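You operate a simulated robot arm through the tools that you are given. There is no shell and no other tool.

You run a simulated robot arm. Do the job below in one go: nothing can be reset, and whatever is moved stays where it is left.

JOB
Lower the big shell to its stands, the last 10 cm on slow.
Fine: turn the crane key on first; lower to 10 cm, turn the speed dial to slow, then lower until the slings are slack and turn the key off. Hands off the shell while it moves, and out from under it.

Only the result counts: the job must be done as asked and must still hold three seconds after the hand-in. Knocking over, shifting, dropping, spilling or breaking anything else fails it.

ROBOT AND FRAMES
A 6-joint arm with a three-finger gripper, fixed in place. Base frame: the origin is on the floor under the middle of its stand, x ahead of it, y to its left, z up. Readings come in mm, degrees, newtons and seconds.
It reaches about 1213 mm from its shoulder. Its first joint turns from -166.0 to 166.0 degrees. Payload 4.89 kg.
The tool frame sits at the grasp point between the pads (the TCP): z along the fingers, y along the line on which they close. The tips reach 30 mm beyond it. The gripper opens to 164 mm; its body begins 125 mm behind the TCP.
Orientation is that of the tool frame in the base frame, as [roll, pitch, yaw] about the fixed x, y, z axes, in that order (R = Rz(yaw) Ry(pitch) Rx(roll)). With the fingers straight down and closing along the base's y, the tool's x points along the base's -x, its y along +y and its z along -z.

CONTROLS
- The arm moves only by the tool arm_command. Its argument "commands" is a list of rows, each a list of 3 entries, a list of its own where there are three numbers: the turn, a rotation vector about the base's x, y, z in units of 60 degrees (1.0 is 60 degrees), then the shift along the base's x, y, z in units of 150 mm (1.0 is 150 mm), then the finger opening in mm, from 0 to 164. In form: [[[ax, ay, az], [tx, ty, tz], hand], ...]. A call has 1 to 20 rows; each row is the pose to reach, as a shift and turn from the pose commanded when the call began. A call with a number of a shift or a turn outside -1 to 1 is refused whole. Each row takes 0.2 s and may step no farther than 50 mm and 8.6 degrees from the row before; otherwise, or with a gripper value out of range, the whole call is refused. A pose out of reach is approached as far as the arm can. The call stops where the force on the tool passes 40 N (or 10 N more than at its start, if that is more) or the arm is blocked; 0.2 s more then pass. The fingers move at their own pace (about 108 mm/s each) and stop on an object; they squeeze with about 24 N. The grip force told is the motor's: it shows also when the fingers shut on nothing. Time passes only in rows, and 0.2 s behind the last, so rows that repeat a pose let the fingers close. The reply holds the time, the measured pose of the TCP, the force on the tool along the base axes, the opening and the grip force, in the units named above and with some noise, with the torque about the TCP (base axes, N m) and any sound that the robot's microphone picked up.
- Cameras (640 x 400 px; columns grow to the right, rows downward): "scene" is fixed at [398.8, -500.5, 1637.8]; the picture's right is [0.70, -0.71, 0.00], its down [-0.32, -0.31, -0.89] and it looks along [0.64, 0.63, -0.45] (base axes); focal length 362 px, centre (320, 200). "wrist" rides on the gripper at [76, -2, -152] in the tool frame; the picture's right is [0.02, 1.00, 0.00], its down [-0.88, 0.02, -0.47] and it looks along [-0.47, 0.01, 0.88] (tool axes); focal length 247 px, centre (320, 200). There is no depth. A picture from a camera that has moved, and an enlarged one, comes with that camera's place and axes in the base frame and with its lens.
- capture(camera): a new picture of that camera. It takes no simulated time.
- slide_trunk(by): moves the trunk up (or, below 0, down) by that many mm; the arm rides with it, the base frame stays. It gives what a move gives, with no picture.
- inspect(camera, box): a new picture of the part [left, top, right, bottom] of that camera's present view, enlarged. It takes no simulated time.
- close_job(): hands the job in; it is judged then, once.

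Nothing tells you positions but the pictures and the camera data. Unless the task says otherwise, let go and move clear before handing in.

The tools are called after "Request:" as a command line: name --argument value ..., lists and objects as JSON in quotes. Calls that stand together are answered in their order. arm_command: Moves the arm, as the interface text tells. Its arguments: {"type":"object","properties":{"commands":{"type":"array"}},"required":["commands"]} The other tools are called the same way: slide_trunk (by) moves the trunk up or down; capture (camera) takes a picture; inspect (camera, box) takes an enlarged picture of a part of a camera's view; close_job () hands the job in.

At the start:

```text
time: 0.0
tool_pos: [678.8, 191.1, 1407.8]
ee_rot: [-179.9, 0.0, 180.0]
force: [0.3, 0.8, -0.2]
wrist_torque: [0.02, -0.01, -0.03]
grip_width: 164.1
gripper_force: 0.0
trunk travel left (down, up): [-250.0, 140.0]
```

scene: 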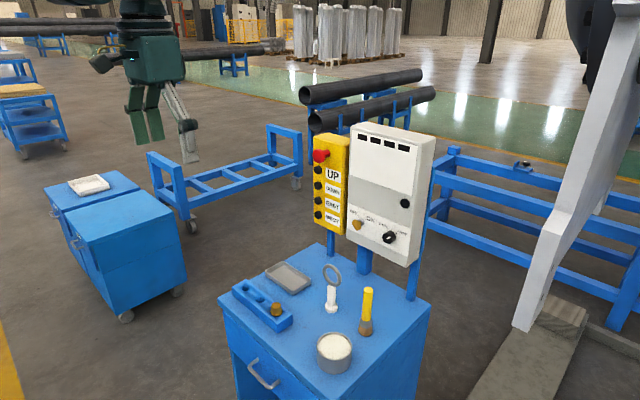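
wrist: 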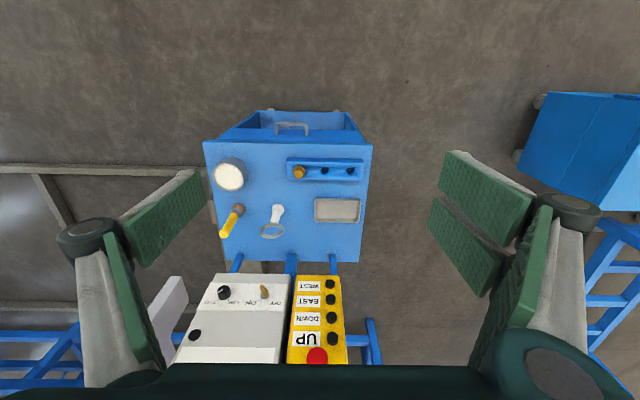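

I see a blue cabinet with a white control box (key switch and speed dial) and a yellow pendant with UP/DOWN/EAST/WEST buttons; the shell hangs at right of the scene. I'll inspect the details first.

Request:
inspect --camera "scene" --box '[290, 110, 450, 280]'

Request:
inspect --camera "wrist" --box '[170, 100, 390, 370]'

Request:
inspect --camera "scene" --box '[440, 0, 640, 400]'

Request:
inspect --camera "scene" --box '[310, 120, 350, 240]'

Request:
inspect --camera "scene" --box '[340, 180, 430, 260]'

```text
2.35 times, centred on (370, 195) of scene
camera zoom: at [398.8, -500.5, 1637.8], right [0.7, -0.71, 0.0], down [-0.32, -0.31, -0.89], along [0.64, 0.63, -0.45], focal length 852 px, centre (202, 212)
```

zoom: 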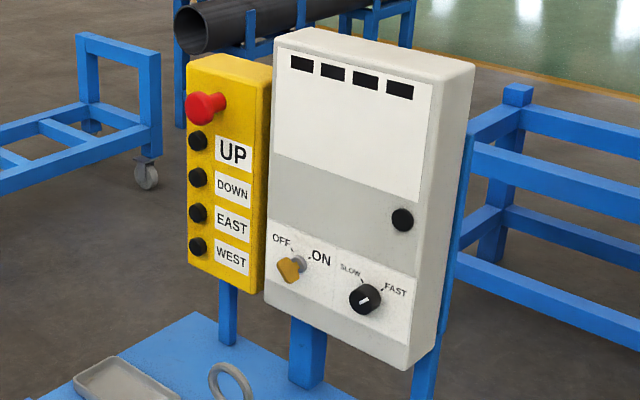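

```text
1.48 times, centred on (280, 235) of wrist
camera zoom: at [604.4, 189.7, 1559.4], right [-0.02, 1.0, 0.0], down [0.88, 0.02, 0.47], along [0.47, 0.01, -0.88], focal length 366 px, centre (379, 148)
```

zoom: 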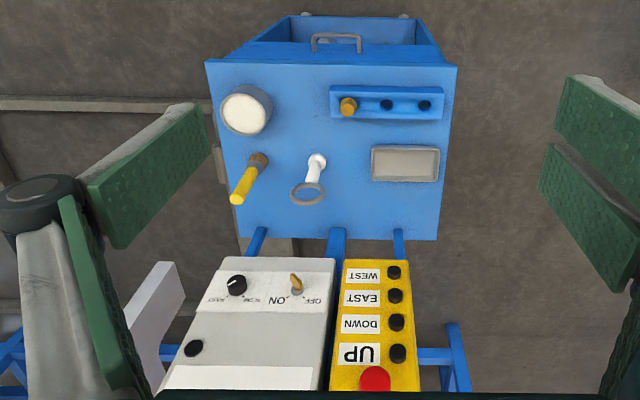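

```text
1.00 times, centred on (540, 200) of scene (not enlarged: the box is as wide or as high as the picture)
camera zoom: at [398.8, -500.5, 1637.8], right [0.7, -0.71, 0.0], down [-0.32, -0.31, -0.89], along [0.64, 0.63, -0.45], focal length 362 px, centre (100, 200)
```

zoom: 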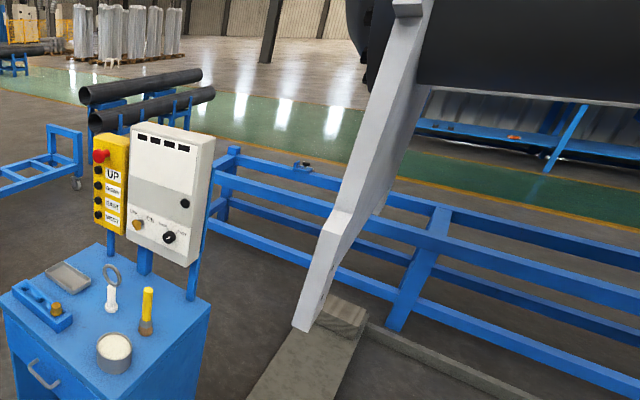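

```text
3.33 times, centred on (330, 180) of scene
camera zoom: at [398.8, -500.5, 1637.8], right [0.7, -0.71, 0.0], down [-0.32, -0.31, -0.89], along [0.64, 0.63, -0.45], focal length 1206 px, centre (287, 267)
```

zoom: 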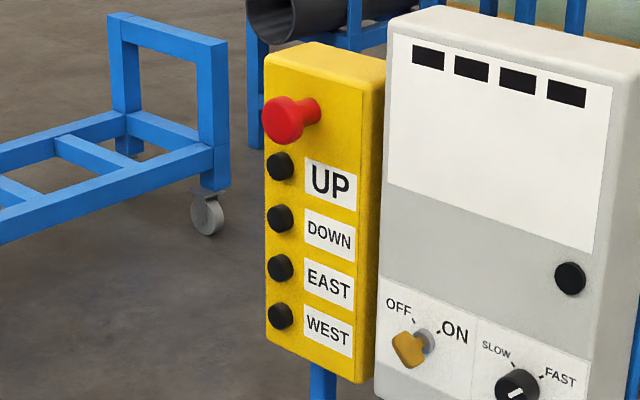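

```text
5.00 times, centred on (385, 220) of scene
camera zoom: at [398.8, -500.5, 1637.8], right [0.7, -0.71, 0.0], down [-0.32, -0.31, -0.89], along [0.64, 0.63, -0.45], focal length 1810 px, centre (-5, 100)
```

zoom: 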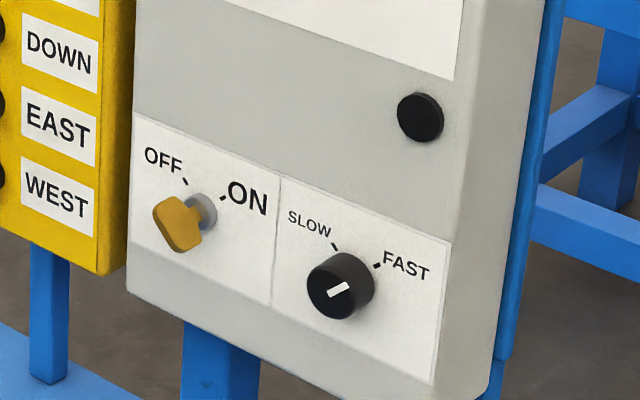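

The key is near (1112, 56, 1109), the dial to its right, and the DOWN button near (1131, 230, 1170), all on a vertical face facing the robot. Now I look for the shell, its stands and any height gauge.

Request:
inspect --camera "scene" --box '[540, 0, 640, 70]'

Request:
inspect --camera "scene" --box '[480, 260, 640, 400]'

Request:
inspect --camera "scene" --box '[420, 130, 640, 270]'

Request:
inspect --camera "scene" --box '[0, 0, 200, 160]'

Request:
inspect --camera "scene" --box '[220, 240, 440, 400]'

```text
5.71 times, centred on (590, 35) of scene
camera zoom: at [398.8, -500.5, 1637.8], right [0.7, -0.71, 0.0], down [-0.32, -0.31, -0.89], along [0.64, 0.63, -0.45], focal length 2068 px, centre (-1223, 1143)
```

zoom: 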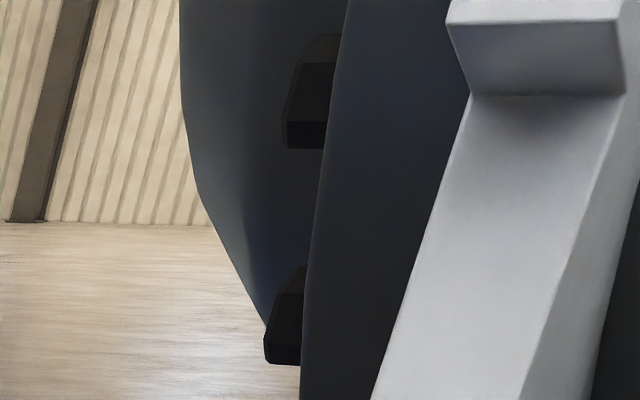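

```text
2.86 times, centred on (560, 330) of scene
camera zoom: at [398.8, -500.5, 1637.8], right [0.7, -0.71, 0.0], down [-0.32, -0.31, -0.89], along [0.64, 0.63, -0.45], focal length 1034 px, centre (-366, -171)
```

zoom: 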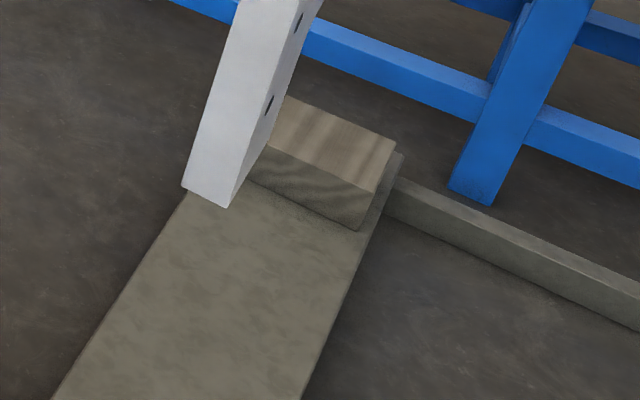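

```text
2.86 times, centred on (530, 200) of scene
camera zoom: at [398.8, -500.5, 1637.8], right [0.7, -0.71, 0.0], down [-0.32, -0.31, -0.89], along [0.64, 0.63, -0.45], focal length 1034 px, centre (-280, 200)
```

zoom: 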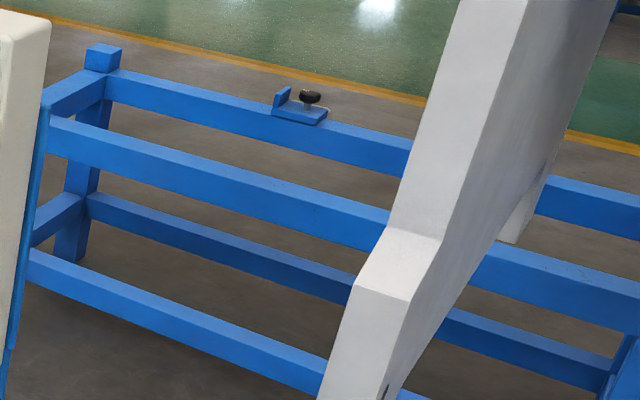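

```text
2.50 times, centred on (100, 80) of scene
camera zoom: at [398.8, -500.5, 1637.8], right [0.7, -0.71, 0.0], down [-0.32, -0.31, -0.89], along [0.64, 0.63, -0.45], focal length 905 px, centre (870, 500)
```

zoom: 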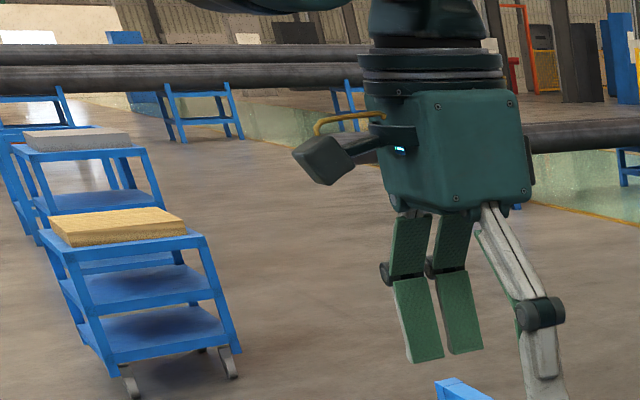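

```text
2.50 times, centred on (330, 320) of scene
camera zoom: at [398.8, -500.5, 1637.8], right [0.7, -0.71, 0.0], down [-0.32, -0.31, -0.89], along [0.64, 0.63, -0.45], focal length 905 px, centre (295, -100)
```

zoom: 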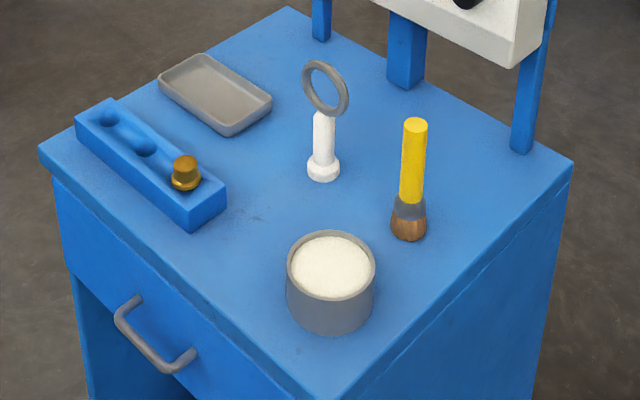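

The shell appears to be the large body at the right with a white leg whose foot hangs above a slab near (2200, -250). I'll tilt the gripper forward where it is, so that the wrist camera can see the shell and panel.

Request:
arm_command --commands '[[[0, -0.14, 0], [0, 0, 0], 164], [[0, -0.28, 0], [0, 0, 0], 164], [[0, -0.42, 0], [0, 0, 0], 164], [[0, -0.56, 0], [0, 0, 0], 164], [[0, -0.7, 0], [0, 0, 0], 164], [[0, -0.84, 0], [0, 0, 0], 164]]'

Request:
capture --camera "wrist"

Request:
capture --camera "scene"

```text
time: 1.4
tool_pos: [678.8, 190.2, 1407.2]
ee_rot: [-180.0, 50.5, -179.9]
force: [0.7, 1.3, -0.4]
wrist_torque: [0.03, 0.04, 0.0]
grip_width: 164.0
gripper_force: 0.1
trunk travel left (down, up): [-250.0, 140.0]
```

```text
taken
camera wrist: at [514.4, 189.2, 1444.8], right [-0.01, 1.0, -0.02], down [0.2, 0.02, 0.98], along [0.98, 0.01, -0.2], focal length 247 px, centre (320, 200)
```

wrist: 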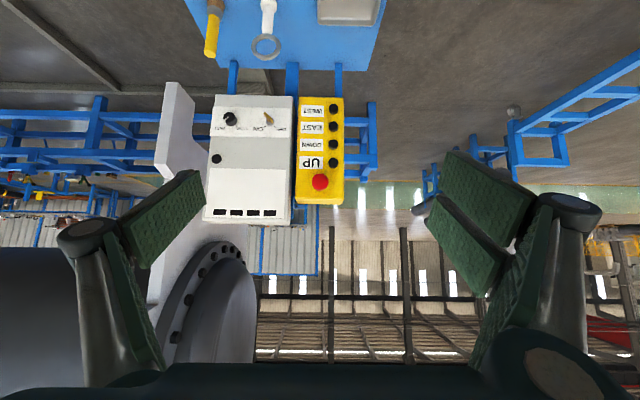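

```text
taken
```

scene: 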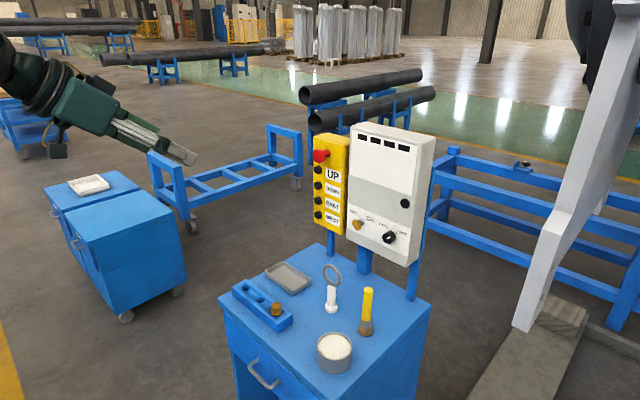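

The wrist view (upside down) shows a big black flanged cylinder and the white plate by it. I'll turn the gripper to the right for a fuller view of the shell and its stands.

Request:
arm_command --commands '[[[0, 0, -0.14], [0, 0, 0], 164], [[0, 0, -0.28], [0, 0, 0], 164], [[0, 0, -0.42], [0, 0, 0], 164], [[0, 0, -0.56], [0, 0, 0], 164], [[0, 0, -0.7], [0, 0, 0], 164]]'

Request:
capture --camera "wrist"

```text
time: 2.6
tool_pos: [678.4, 190.1, 1406.9]
ee_rot: [179.9, 50.4, 137.8]
force: [-0.5, -1.0, 1.2]
wrist_torque: [0.1, -0.08, 0.13]
grip_width: 164.2
gripper_force: 0.1
trunk travel left (down, up): [-250.0, 140.0]
```

```text
taken
camera wrist: at [555.6, 301.3, 1445.5], right [0.66, 0.75, -0.02], down [0.16, -0.12, 0.98], along [0.73, -0.65, -0.2], focal length 247 px, centre (320, 200)
```

wrist: 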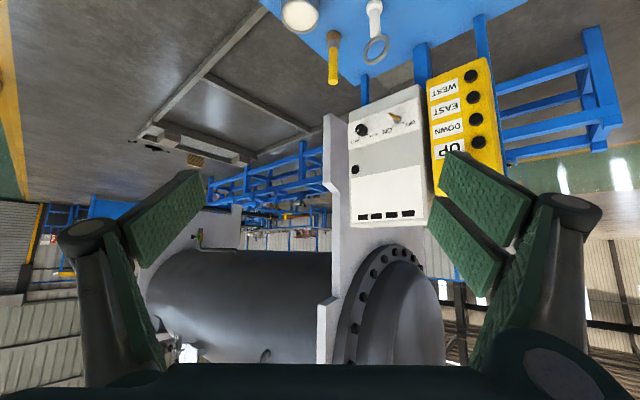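

The black cylinder lies between two white plates. I'll enlarge this to see whether the white plates are its stands or part of it, and where the slings are.

Request:
inspect --camera "wrist" --box '[120, 90, 460, 370]'

Request:
inspect --camera "wrist" --box '[130, 110, 360, 260]'

Request:
inspect --camera "wrist" --box '[140, 220, 460, 370]'

```text
1.43 times, centred on (290, 230) of wrist
camera zoom: at [555.6, 301.3, 1445.5], right [0.66, 0.75, -0.02], down [0.16, -0.12, 0.98], along [0.73, -0.65, -0.2], focal length 353 px, centre (363, 157)
```

zoom: 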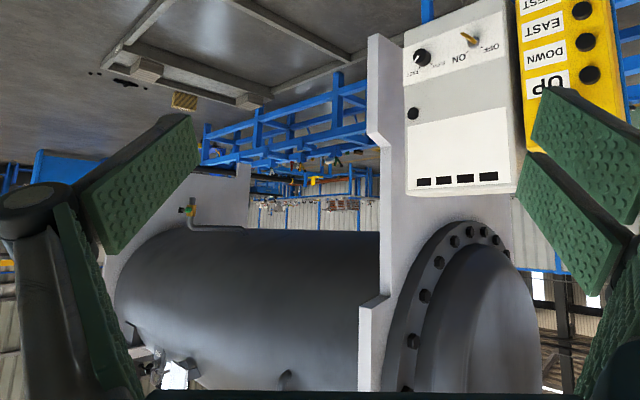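

```text
2.67 times, centred on (245, 185) of wrist
camera zoom: at [555.6, 301.3, 1445.5], right [0.66, 0.75, -0.02], down [0.16, -0.12, 0.98], along [0.73, -0.65, -0.2], focal length 659 px, centre (520, 240)
```

zoom: 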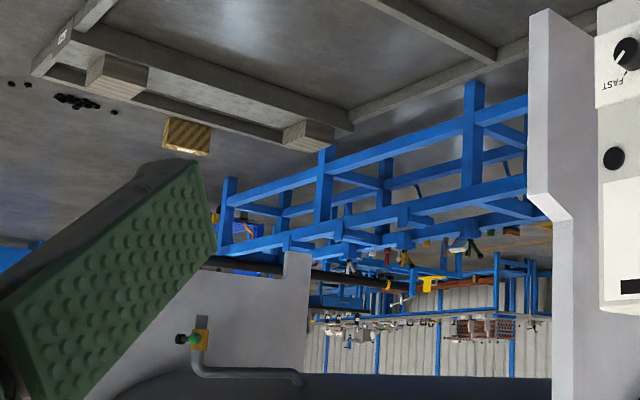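

```text
2.00 times, centred on (300, 295) of wrist
camera zoom: at [555.6, 301.3, 1445.5], right [0.66, 0.75, -0.02], down [0.16, -0.12, 0.98], along [0.73, -0.65, -0.2], focal length 494 px, centre (360, 10)
```

zoom: 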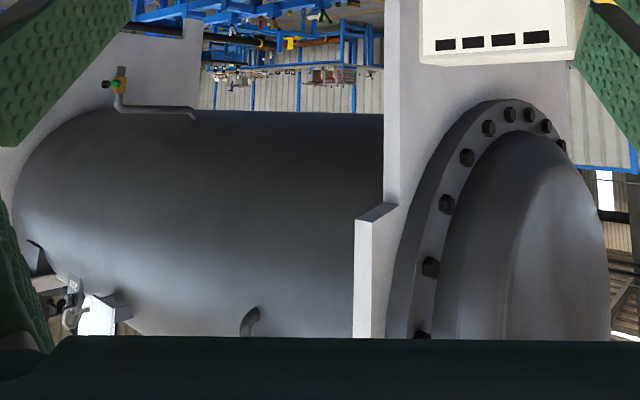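

The shell (black cylinder with white legs) hangs with its near foot at roughly z 830, and wood blocks on concrete sleepers near z 100 look like its stands. I'll tilt the gripper up to look at the slings.

Request:
arm_command --commands '[[[-0.0883, -0.0981, 0], [0, 0, 0], 164], [[-0.1766, -0.1962, 0], [0, 0, 0], 164], [[-0.265, -0.2942, 0], [0, 0, 0], 164], [[-0.3533, -0.3923, 0], [0, 0, 0], 164], [[-0.4416, -0.4904, 0], [0, 0, 0], 164]]'

Request:
capture --camera "wrist"

Request:
inspect --camera "scene" --box '[540, 180, 640, 340]'

```text
time: 3.8
tool_pos: [680.0, 190.9, 1407.8]
ee_rot: [15.7, 89.9, -26.2]
force: [-0.9, -0.6, 0.3]
wrist_torque: [0.02, 0.04, 0.12]
grip_width: 163.8
gripper_force: 0.1
trunk travel left (down, up): [-250.0, 140.0]
```

```text
taken
camera wrist: at [566.1, 291.5, 1330.9], right [0.67, 0.74, -0.02], down [-0.34, 0.33, 0.88], along [0.66, -0.58, 0.47], focal length 247 px, centre (320, 200)
```

wrist: 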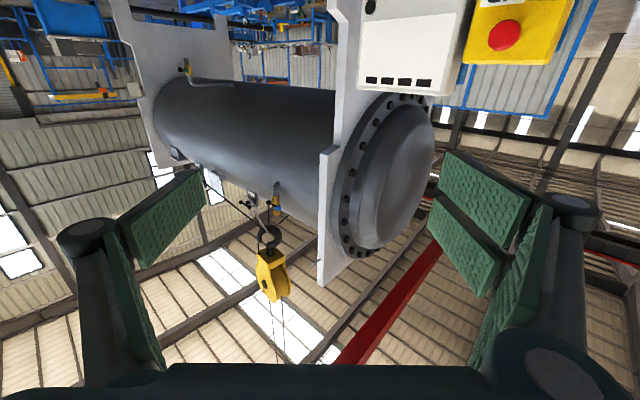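

```text
2.50 times, centred on (590, 260) of scene
camera zoom: at [398.8, -500.5, 1637.8], right [0.7, -0.71, 0.0], down [-0.32, -0.31, -0.89], along [0.64, 0.63, -0.45], focal length 905 px, centre (-355, 50)
```

zoom: 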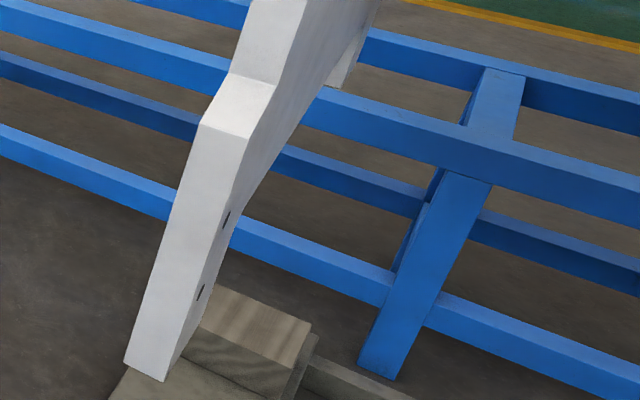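

Now I see the yellow hook block with slings to the shell's lugs above. I'll enlarge that to know what taut slings look like.

Request:
inspect --camera "wrist" --box '[140, 150, 340, 320]'

Request:
inspect --camera "wrist" --box '[310, 0, 590, 120]'

Request:
inspect --camera "scene" --box '[580, 180, 620, 230]'

Request:
inspect --camera "scene" --box '[500, 280, 600, 345]'

```text
2.35 times, centred on (240, 235) of wrist
camera zoom: at [566.1, 291.5, 1330.9], right [0.67, 0.74, -0.02], down [-0.34, 0.33, 0.88], along [0.66, -0.58, 0.47], focal length 581 px, centre (508, 118)
```

zoom: 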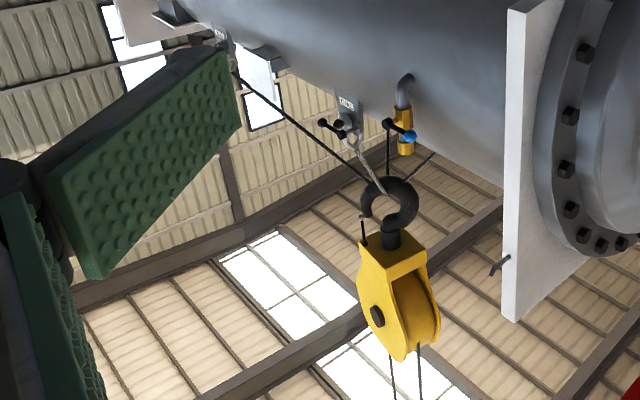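

```text
2.29 times, centred on (450, 60) of wrist
camera zoom: at [566.1, 291.5, 1330.9], right [0.67, 0.74, -0.02], down [-0.34, 0.33, 0.88], along [0.66, -0.58, 0.47], focal length 564 px, centre (23, 520)
```

zoom: 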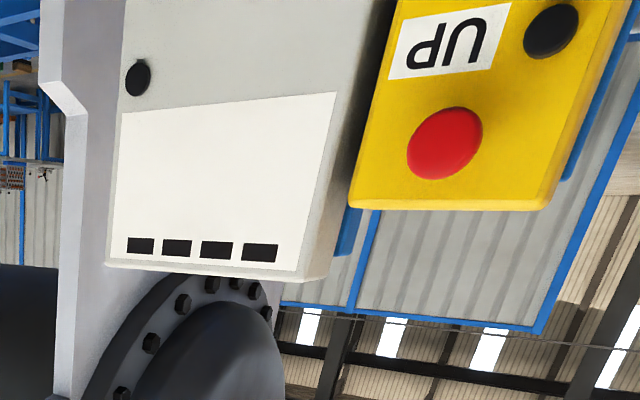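

```text
8.00 times, centred on (600, 205) of scene
camera zoom: at [398.8, -500.5, 1637.8], right [0.7, -0.71, 0.0], down [-0.32, -0.31, -0.89], along [0.64, 0.63, -0.45], focal length 2895 px, centre (-1920, 160)
```

zoom: 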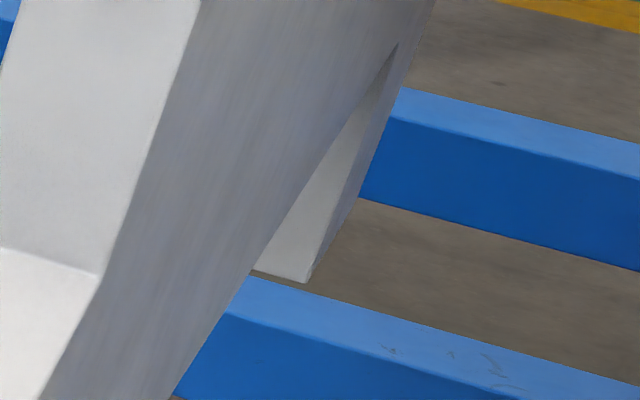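

```text
6.15 times, centred on (550, 312) of scene
camera zoom: at [398.8, -500.5, 1637.8], right [0.7, -0.71, 0.0], down [-0.32, -0.31, -0.89], along [0.64, 0.63, -0.45], focal length 2227 px, centre (-1095, -492)
```

zoom: 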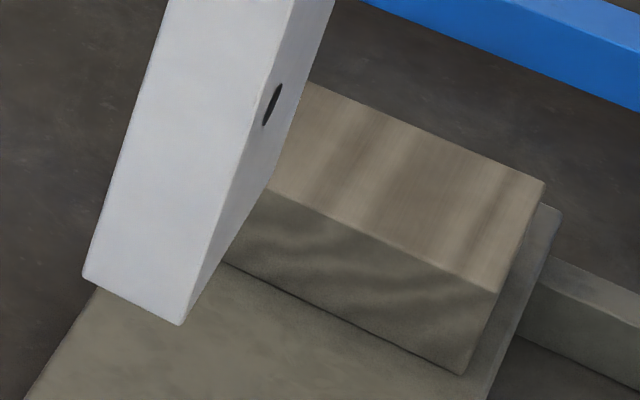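

The crane has a hook with two taut slings, and four feet will land on wood blocks on concrete sleepers. I'll lower the trunk a bit and move to get two good views of the near foot and stand so I can measure the gap.

Request:
slide_trunk --by -200

Request:
arm_command --commands '[[[0, 0, 0.14], [0, -0.2, 0], 164], [[0, 0, 0.28], [0, -0.4, 0], 164], [[0, 0, 0.42], [0, -0.6, 0], 164], [[0, 0, 0.56], [0, -0.8, 0], 164], [[0, 0, 0.7], [0, -1.0, 0], 164]]'

Request:
arm_command --commands '[[[0, 0.126, 0], [0, -0.14, 0], 164], [[0, 0.252, 0], [0, -0.28, 0], 164], [[0, 0.378, 0], [0, -0.42, 0], 164], [[0, 0.504, 0], [0, -0.56, 0], 164], [[0, 0.63, 0], [0, -0.7, 0], 164], [[0, 0.756, 0], [0, -0.85, 0], 164], [[0, 0.883, 0], [0, -1.0, 0], 164]]'

Request:
capture --camera "wrist"

```text
time: 6.0
tool_pos: [680.4, 191.5, 1208.1]
ee_rot: [-111.5, 90.0, -153.5]
force: [-0.7, -1.1, 0.4]
wrist_torque: [-0.05, 0.04, 0.03]
grip_width: 163.8
gripper_force: 0.1
trunk travel left (down, up): [-50.0, 340.0]
```

```text
time: 7.2
tool_pos: [681.1, 42.0, 1207.5]
ee_rot: [-52.4, 90.0, -52.3]
force: [0.9, -4.0, -0.4]
wrist_torque: [0.0, -0.03, 0.65]
grip_width: 163.7
gripper_force: 0.0
trunk travel left (down, up): [-50.0, 340.0]
```

```text
time: 8.8
tool_pos: [676.9, -108.7, 1209.3]
ee_rot: [179.9, 36.9, -179.9]
force: [-1.8, 0.0, 0.8]
wrist_torque: [-0.11, -0.14, -0.09]
grip_width: 164.0
gripper_force: 0.1
out of reach, approached as far as the arm can: row 1, 2
trunk travel left (down, up): [-50.0, 340.0]
```

```text
taken
camera wrist: at [526.2, -110.9, 1283.9], right [-0.02, 1.0, -0.01], down [0.42, 0.02, 0.91], along [0.91, 0.01, -0.42], focal length 247 px, centre (320, 200)
```

wrist: 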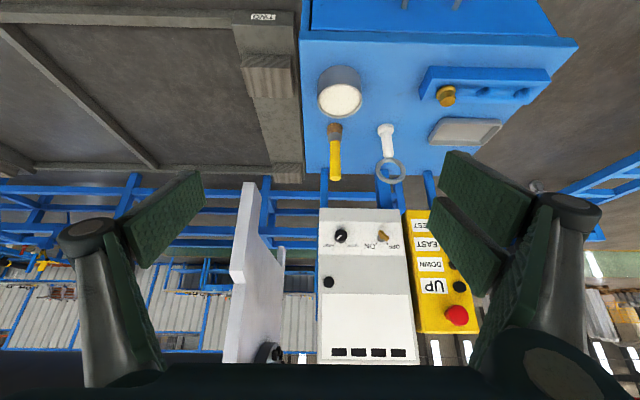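

I can see the near stands (wood blocks on the sleeper) and the foot above. I'll enlarge to measure their corners.

Request:
inspect --camera "wrist" --box '[210, 0, 330, 80]'

Request:
inspect --camera "wrist" --box '[210, 150, 330, 230]'

```text
5.00 times, centred on (270, 40) of wrist
camera zoom: at [526.2, -110.9, 1283.9], right [-0.02, 1.0, -0.01], down [0.42, 0.02, 0.91], along [0.91, 0.01, -0.42], focal length 1235 px, centre (570, 1000)
```

zoom: 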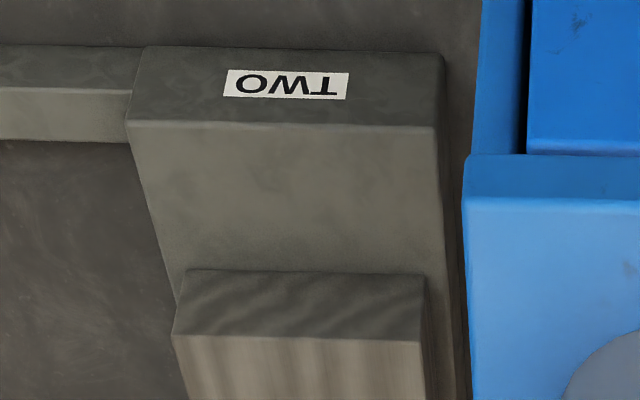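

```text
5.00 times, centred on (270, 190) of wrist
camera zoom: at [526.2, -110.9, 1283.9], right [-0.02, 1.0, -0.01], down [0.42, 0.02, 0.91], along [0.91, 0.01, -0.42], focal length 1235 px, centre (570, 250)
```

zoom: 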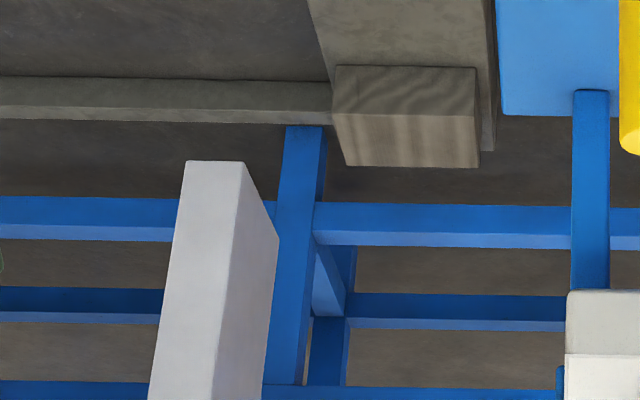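

The sleeper under the shell is marked "TWO" with a block for each foot. I'll take a second view from lower and further right to triangulate stand top and foot height.

Request:
arm_command --commands '[[[0, 0, 0], [0, -0.2, -0.2], 164], [[0, 0, 0], [0, -0.4, -0.4], 164], [[0, 0, 0], [0, -0.6, -0.6], 164], [[0, 0, 0], [0, -0.8, -0.8], 164], [[0, 0, 0], [0, -1.0, -1.0], 164]]'

Request:
capture --camera "wrist"

Request:
arm_command --commands '[[[0, 0, 0], [0, 0, -0.3], 164], [[0, 0, 0], [0, 0, -0.6], 164], [[0, 0, 0], [0, 0, -0.9], 164], [[0, 0, 0], [0, 0, -1.0], 164], [[0, 0, 0], [0, 0, -1.0], 164]]'

Request:
capture --camera "wrist"

```text
time: 10.0
tool_pos: [680.3, -255.2, 1056.1]
ee_rot: [-179.8, 37.0, -179.9]
force: [-1.4, 1.3, -0.2]
wrist_torque: [-0.15, -0.11, -0.1]
grip_width: 164.1
gripper_force: 0.0
trunk travel left (down, up): [-50.0, 340.0]
```

```text
taken
camera wrist: at [528.7, -257.8, 1131.9], right [-0.02, 1.0, -0.01], down [0.42, 0.02, 0.91], along [0.91, 0.01, -0.42], focal length 247 px, centre (320, 200)
```

wrist: 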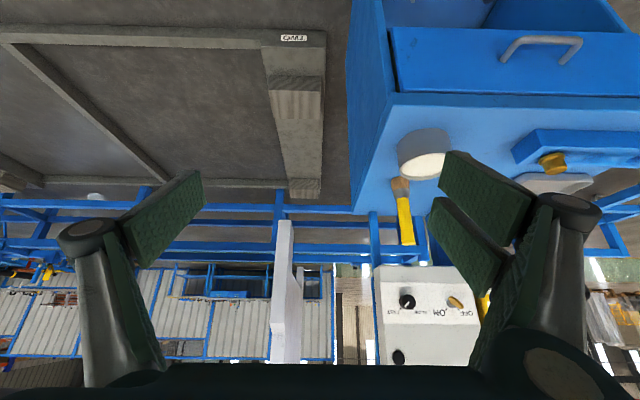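

```text
time: 11.2
tool_pos: [679.9, -257.5, 906.0]
ee_rot: [179.9, 37.0, 180.0]
force: [-0.3, 0.4, 0.2]
wrist_torque: [-0.01, 0.01, 0.0]
grip_width: 164.1
gripper_force: 0.1
trunk travel left (down, up): [-50.0, 340.0]
```

```text
taken
camera wrist: at [528.4, -260.5, 981.9], right [-0.02, 1.0, -0.01], down [0.42, 0.02, 0.91], along [0.91, 0.01, -0.42], focal length 247 px, centre (320, 200)
```

wrist: 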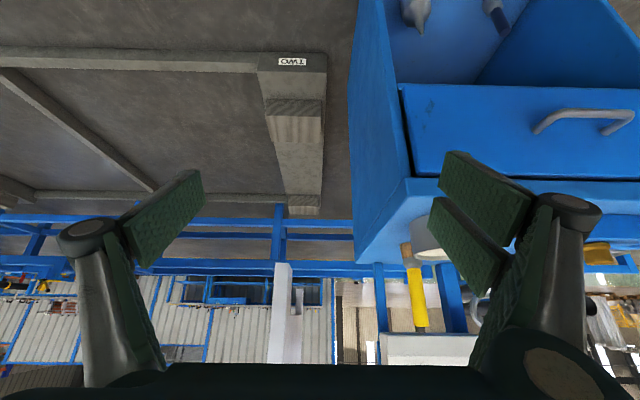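

Request:
inspect --camera "wrist" --box '[235, 40, 355, 120]'

Request:
inspect --camera "wrist" --box '[235, 120, 355, 220]'

Request:
inspect --camera "wrist" --box '[250, 240, 330, 310]'

```text
5.00 times, centred on (295, 80) of wrist
camera zoom: at [528.4, -260.5, 981.9], right [-0.02, 1.0, -0.01], down [0.42, 0.02, 0.91], along [0.91, 0.01, -0.42], focal length 1235 px, centre (445, 800)
```

zoom: 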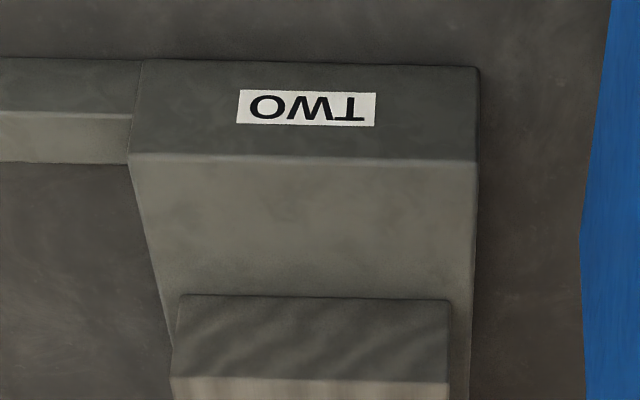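

```text
4.00 times, centred on (295, 170) of wrist
camera zoom: at [528.4, -260.5, 981.9], right [-0.02, 1.0, -0.01], down [0.42, 0.02, 0.91], along [0.91, 0.01, -0.42], focal length 988 px, centre (420, 320)
```

zoom: 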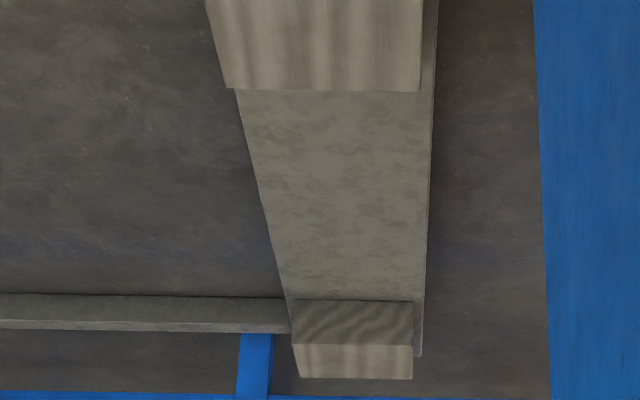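

```text
5.71 times, centred on (290, 275) of wrist
camera zoom: at [528.4, -260.5, 981.9], right [-0.02, 1.0, -0.01], down [0.42, 0.02, 0.91], along [0.91, 0.01, -0.42], focal length 1411 px, centre (491, -229)
```

zoom: 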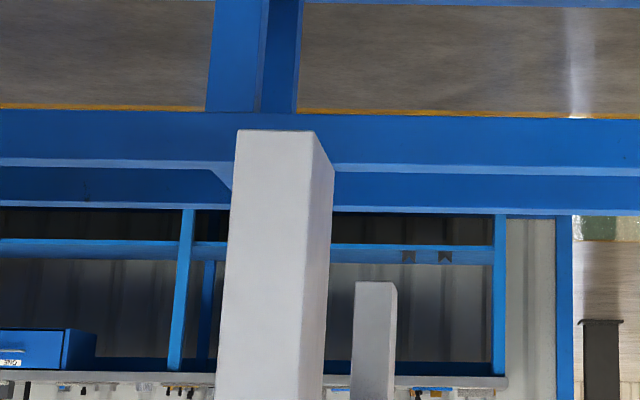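

The stands' tops are at about z 200 (sleeper 100 + block 100), and the near foot is at about z 825 directly above, leaving about 625 mm to go. Now I move in front of the panel with the fingers pointing forward.

Request:
arm_command --commands '[[[0, -0.083, 0], [0.067, 0.167, 0.167], 164], [[0, -0.167, 0], [0.133, 0.333, 0.333], 164], [[0, -0.25, 0], [0.2, 0.5, 0.5], 164], [[0, -0.333, 0], [0.267, 0.667, 0.667], 164], [[0, -0.417, 0], [0.333, 0.833, 0.833], 164], [[0, -0.5, 0], [0.4, 1.0, 1.0], 164]]'

Request:
arm_command --commands '[[[0, -0.064, 0], [0.167, 0.167, 0.059], 164], [[0, -0.128, 0], [0.333, 0.333, 0.118], 164], [[0, -0.192, 0], [0.5, 0.5, 0.177], 164], [[0, -0.255, 0], [0.667, 0.667, 0.236], 164], [[0, -0.319, 0], [0.833, 0.833, 0.295], 164], [[0, -0.383, 0], [1.0, 1.0, 0.353], 164]]'

Request:
capture --camera "wrist"

Request:
capture --camera "scene"

```text
time: 12.6
tool_pos: [739.4, -110.8, 1057.6]
ee_rot: [-180.0, 67.1, -180.0]
force: [0.1, -0.4, 0.3]
wrist_torque: [-0.01, 0.0, 0.07]
grip_width: 163.8
gripper_force: 0.0
trunk travel left (down, up): [-50.0, 340.0]
```

```text
time: 14.0
tool_pos: [883.4, 36.5, 1100.1]
ee_rot: [106.2, 81.8, 106.4]
force: [-0.2, -1.0, 1.3]
wrist_torque: [0.07, 0.21, 0.15]
grip_width: 163.9
gripper_force: 0.1
out of reach, approached as far as the arm can: row 6
trunk travel left (down, up): [-50.0, 340.0]
```

```text
taken
camera wrist: at [729.8, 44.3, 1030.1], right [0.0, 0.99, 0.11], down [-0.44, -0.1, 0.89], along [0.9, -0.05, 0.44], focal length 247 px, centre (320, 200)
```

wrist: 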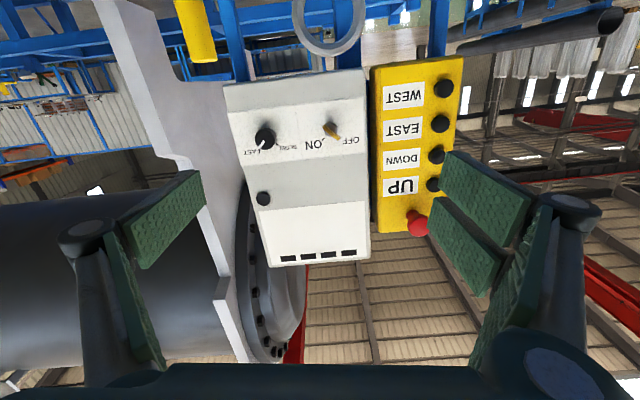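

```text
taken
```

scene: 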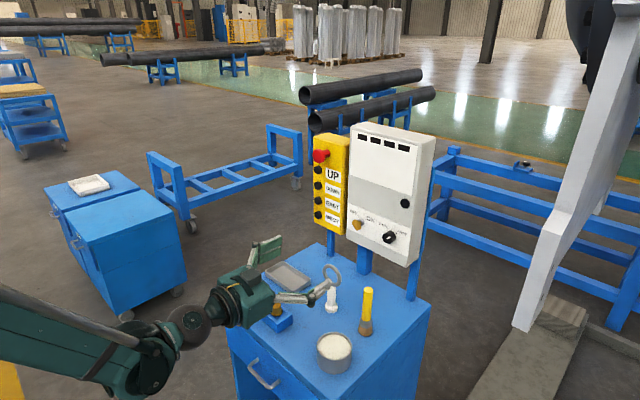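

The arm reached most of the way but row 6 was reported out of reach, leaving an ~8° orientation error. I'll look at the arm's configuration and the controls.

Request:
inspect --camera "scene" --box '[0, 220, 360, 400]'

Request:
inspect --camera "wrist" --box '[225, 60, 465, 210]'

```text
1.78 times, centred on (180, 310) of scene
camera zoom: at [398.8, -500.5, 1637.8], right [0.7, -0.71, 0.0], down [-0.32, -0.31, -0.89], along [0.64, 0.63, -0.45], focal length 643 px, centre (569, 4)
```

zoom: 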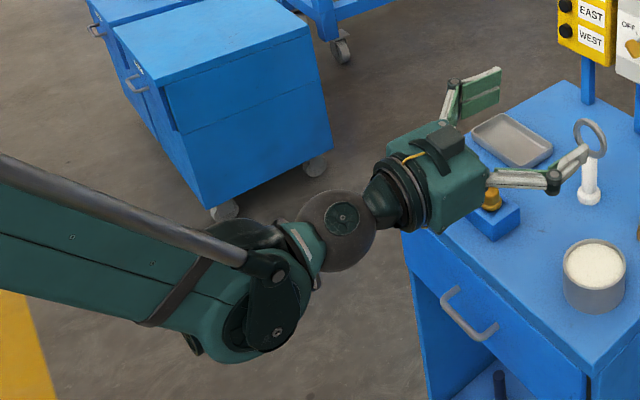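

```text
2.67 times, centred on (345, 135) of wrist
camera zoom: at [729.8, 44.3, 1030.1], right [0.0, 0.99, 0.11], down [-0.44, -0.1, 0.89], along [0.9, -0.05, 0.44], focal length 659 px, centre (253, 373)
```

zoom: 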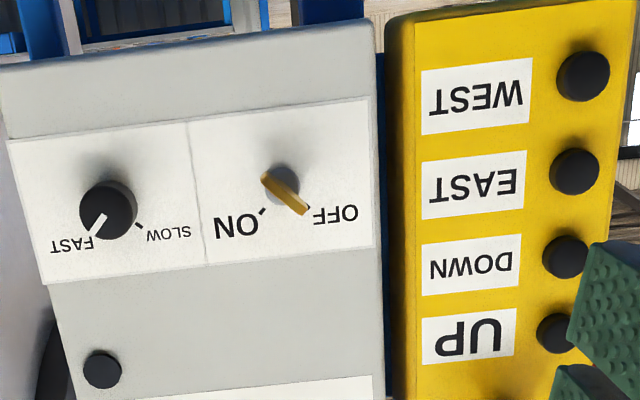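

The key bar points at OFF (upper left, 45°) and the dial at FAST (upper right), so key turns 90° clockwise and the dial 90° counter-clockwise. I'll send a hold row to see if the arm settles to the commanded pose.

Request:
arm_command --commands '[[[0, 0, 0], [0, 0, 0], 164], [[0, 0, 0], [0, 0, 0], 164]]'

```text
time: 14.6
tool_pos: [883.7, 33.5, 1105.9]
ee_rot: [-178.6, 88.9, -178.7]
force: [0.9, 0.9, 0.2]
wrist_torque: [0.01, -0.04, 0.01]
grip_width: 164.0
gripper_force: 0.0
trunk travel left (down, up): [-50.0, 340.0]
```

It settled close to the intended pose. One more hold to see whether the remaining offset is lag or an actual limit.

Request:
arm_command --commands '[[[0, 0, 0], [0, 0, 0], 164]]'

Request:
capture --camera "wrist"

```text
time: 15.0
tool_pos: [883.6, 33.3, 1106.4]
ee_rot: [-179.1, 88.8, -179.1]
force: [-0.1, 0.0, 0.2]
wrist_torque: [0.03, 0.05, 0.0]
grip_width: 163.8
gripper_force: 0.1
trunk travel left (down, up): [-50.0, 340.0]
```

```text
taken
camera wrist: at [731.3, 32.4, 1032.4], right [0.0, 1.0, -0.02], down [-0.46, 0.02, 0.89], along [0.89, 0.01, 0.46], focal length 247 px, centre (320, 200)
```

wrist: 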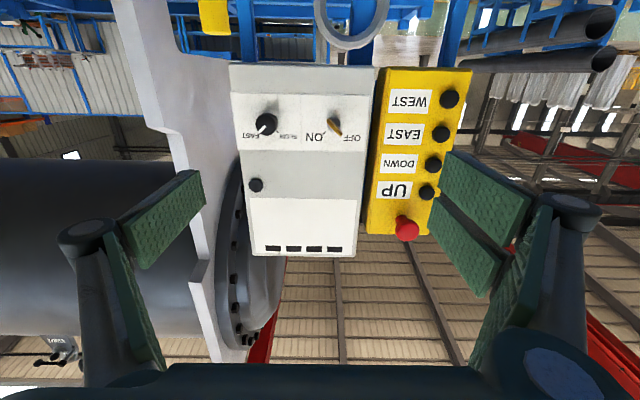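

Steady now. I'll enlarge the controls from this pose to locate key, dial and DOWN button accurately.

Request:
inspect --camera "wrist" --box '[230, 70, 390, 170]'

Request:
inspect --camera "wrist" --box '[360, 70, 500, 250]'

```text
4.00 times, centred on (310, 120) of wrist
camera zoom: at [731.3, 32.4, 1032.4], right [0.0, 1.0, -0.02], down [-0.46, 0.02, 0.89], along [0.89, 0.01, 0.46], focal length 988 px, centre (360, 520)
```

zoom: 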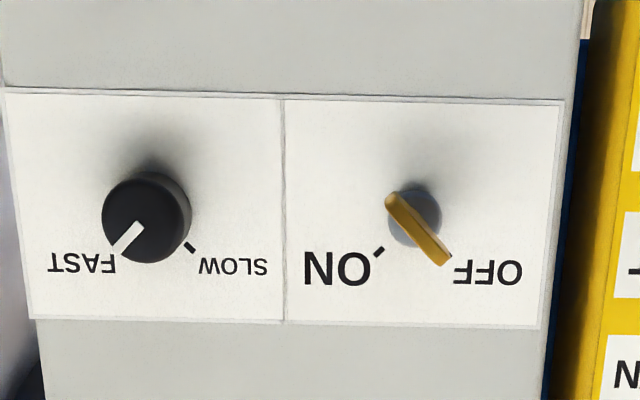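

```text
2.22 times, centred on (430, 160) of wrist
camera zoom: at [731.3, 32.4, 1032.4], right [0.0, 1.0, -0.02], down [-0.46, 0.02, 0.89], along [0.89, 0.01, 0.46], focal length 549 px, centre (76, 289)
```

zoom: 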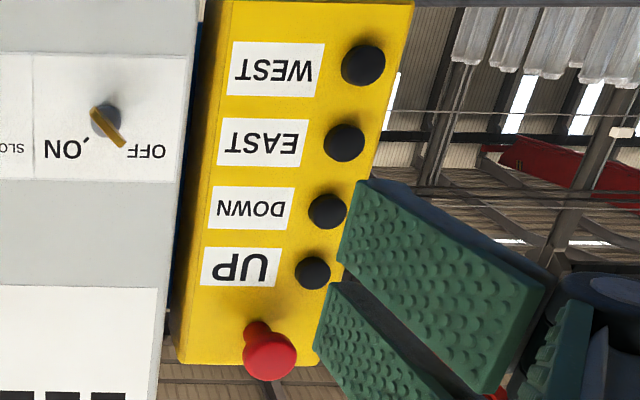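

Key axis is at about (y 56, z 1105) with its bar at x≈1113; dial centre about (1123, -48, 1105); DOWN about (1125, 226, 1168). I'll close the fingers in free space to see the tip shape.

Request:
arm_command --commands '[[[0, 0, 0], [0, 0, 0], 0], [[0, 0, 0], [0, 0, 0], 0], [[0, 0, 0], [0, 0, 0], 0], [[0, 0, 0], [0, 0, 0], 0], [[0, 0, 0], [0, 0, 0], 0]]'

Request:
capture --camera "wrist"

Request:
inspect --camera "scene" --box '[150, 230, 370, 380]'

```text
time: 16.2
tool_pos: [883.7, 33.4, 1106.0]
ee_rot: [-179.1, 88.8, -179.2]
force: [-0.5, 1.0, 0.3]
wrist_torque: [0.02, 0.03, -0.02]
grip_width: 0.2
gripper_force: 24.4
trunk travel left (down, up): [-50.0, 340.0]
```

```text
taken
camera wrist: at [731.3, 32.4, 1032.4], right [0.0, 1.0, -0.02], down [-0.46, 0.02, 0.89], along [0.89, 0.01, 0.46], focal length 247 px, centre (320, 200)
```

wrist: 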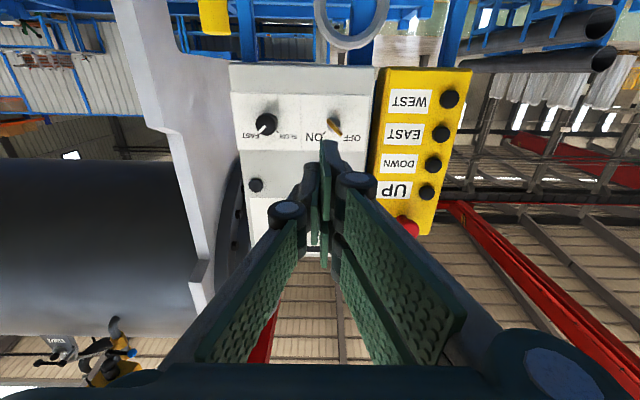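

```text
2.67 times, centred on (260, 305) of scene
camera zoom: at [398.8, -500.5, 1637.8], right [0.7, -0.71, 0.0], down [-0.32, -0.31, -0.89], along [0.64, 0.63, -0.45], focal length 965 px, centre (480, -80)
```

zoom: 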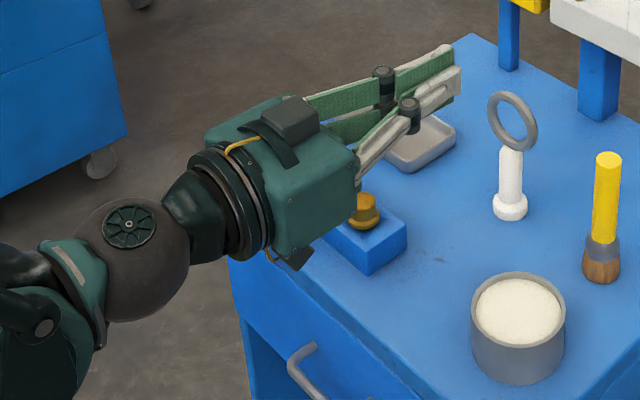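

Fingers are closed; I'll enlarge the tip area to see its width and shape.

Request:
inspect --camera "wrist" --box '[240, 110, 420, 280]'

Request:
inspect --camera "scene" --box '[255, 235, 345, 310]'

```text
2.35 times, centred on (330, 195) of wrist
camera zoom: at [731.3, 32.4, 1032.4], right [0.0, 1.0, -0.02], down [-0.46, 0.02, 0.89], along [0.89, 0.01, 0.46], focal length 581 px, centre (296, 212)
```

zoom: 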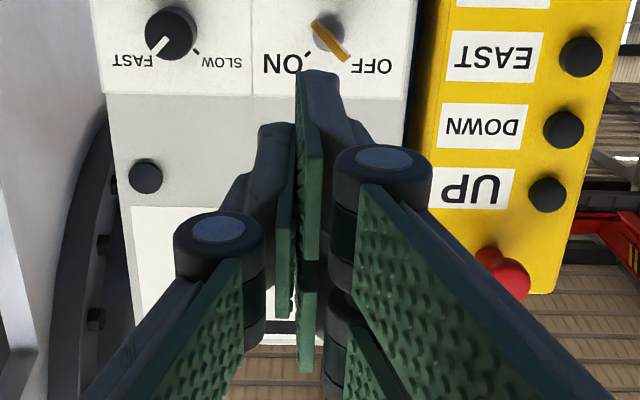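

```text
5.33 times, centred on (300, 272) of scene
camera zoom: at [398.8, -500.5, 1637.8], right [0.7, -0.71, 0.0], down [-0.32, -0.31, -0.89], along [0.64, 0.63, -0.45], focal length 1930 px, centre (427, -187)
```

zoom: 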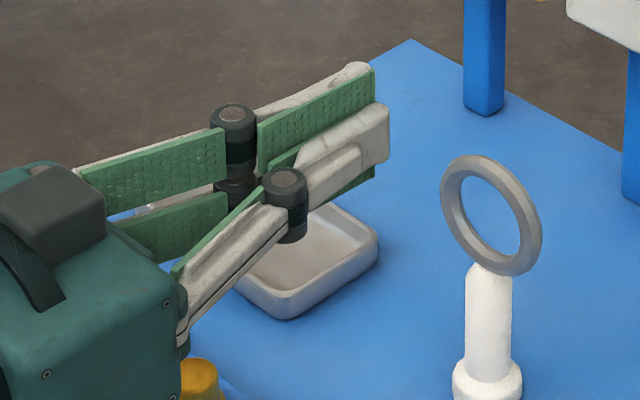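

The single finger (on the -y side) is narrow; the two on the +y side are stacked in z. I'll correct the 1.2° tilt, go to y=56 a bit above key height, then roll -45° so that the pads can close across the key bar.

Request:
arm_command --commands '[[[0, -0.01, 0], [0.2, 0.075, 0.1], 50], [[0, -0.02, 0], [0.4, 0.151, 0.2], 50], [[0, -0.02, 0], [0.4, 0.151, 0.2], 50]]'

Request:
arm_command --commands '[[[-0.125, 0, 0], [0, 0, 0], 50], [[-0.25, 0, 0], [0, 0, 0], 50], [[-0.375, 0, 0], [0, 0, 0], 50], [[-0.5, 0, 0], [0, 0, 0], 50], [[-0.625, 0, 0], [0, 0, 0], 50], [[-0.75, 0, 0], [0, 0, 0], 50], [[-0.75, 0, 0], [0, 0, 0], 50]]'

Request:
capture --camera "wrist"

Request:
capture --camera "scene"

```text
time: 17.0
tool_pos: [944.2, 56.6, 1138.5]
ee_rot: [0.2, 88.8, 0.2]
force: [-0.5, 0.1, 1.1]
wrist_torque: [0.02, 0.02, 0.01]
grip_width: 50.4
gripper_force: 0.0
trunk travel left (down, up): [-50.0, 340.0]
```

```text
time: 18.6
tool_pos: [943.9, 56.7, 1136.8]
ee_rot: [-88.8, 44.9, -88.2]
force: [-0.3, 0.6, -0.2]
wrist_torque: [0.03, 0.03, 0.0]
grip_width: 50.4
gripper_force: 0.0
trunk travel left (down, up): [-50.0, 340.0]
```

```text
taken
camera wrist: at [793.8, -1.2, 1082.2], right [0.0, 0.69, -0.72], down [-0.49, 0.63, 0.6], along [0.87, 0.35, 0.34], focal length 247 px, centre (320, 200)
```

wrist: 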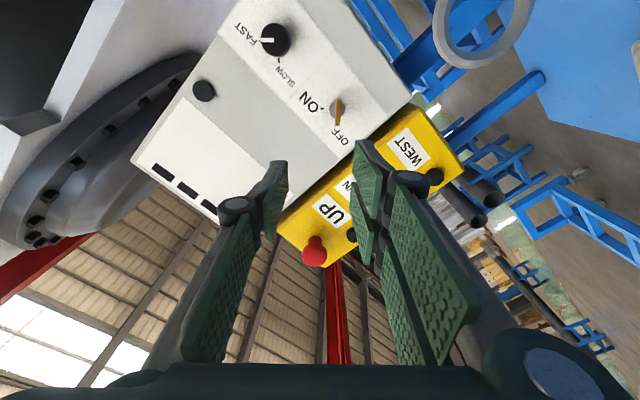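

```text
taken
```

scene: 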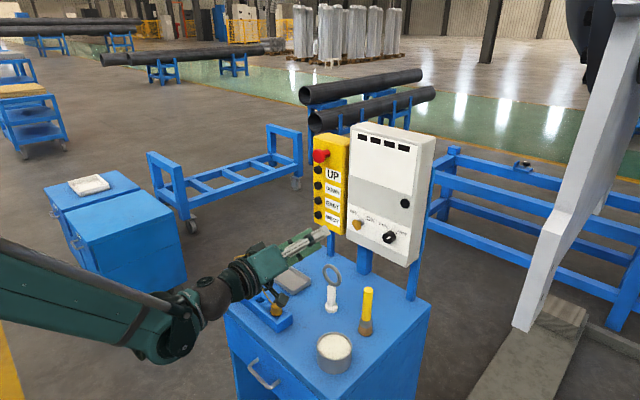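

The key bar now lies parallel to the pads. I'll enlarge to check the key axis against the grip plane, then fix the ~1.3° tilt.

Request:
arm_command --commands '[[[0, 0.0142, -0.0158], [0, 0, 0], 50], [[0, 0.0142, -0.0158], [0, 0, 0], 50]]'

Request:
inspect --camera "wrist" --box '[220, 10, 420, 160]'

```text
time: 19.2
tool_pos: [943.4, 56.7, 1137.0]
ee_rot: [-90.0, 45.0, -90.1]
force: [0.5, -0.1, 0.1]
wrist_torque: [0.0, 0.03, 0.01]
grip_width: 50.1
gripper_force: 0.1
trunk travel left (down, up): [-50.0, 340.0]
```

```text
2.67 times, centred on (320, 85) of wrist
camera zoom: at [792.0, 1.2, 1084.4], right [0.0, 0.69, -0.72], down [-0.47, 0.64, 0.61], along [0.88, 0.34, 0.33], focal length 659 px, centre (320, 507)
```

zoom: 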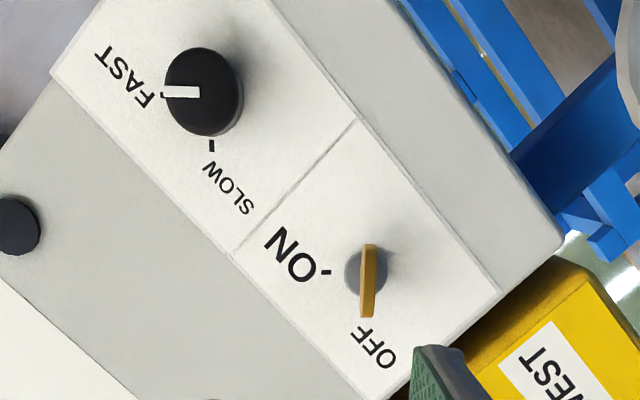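

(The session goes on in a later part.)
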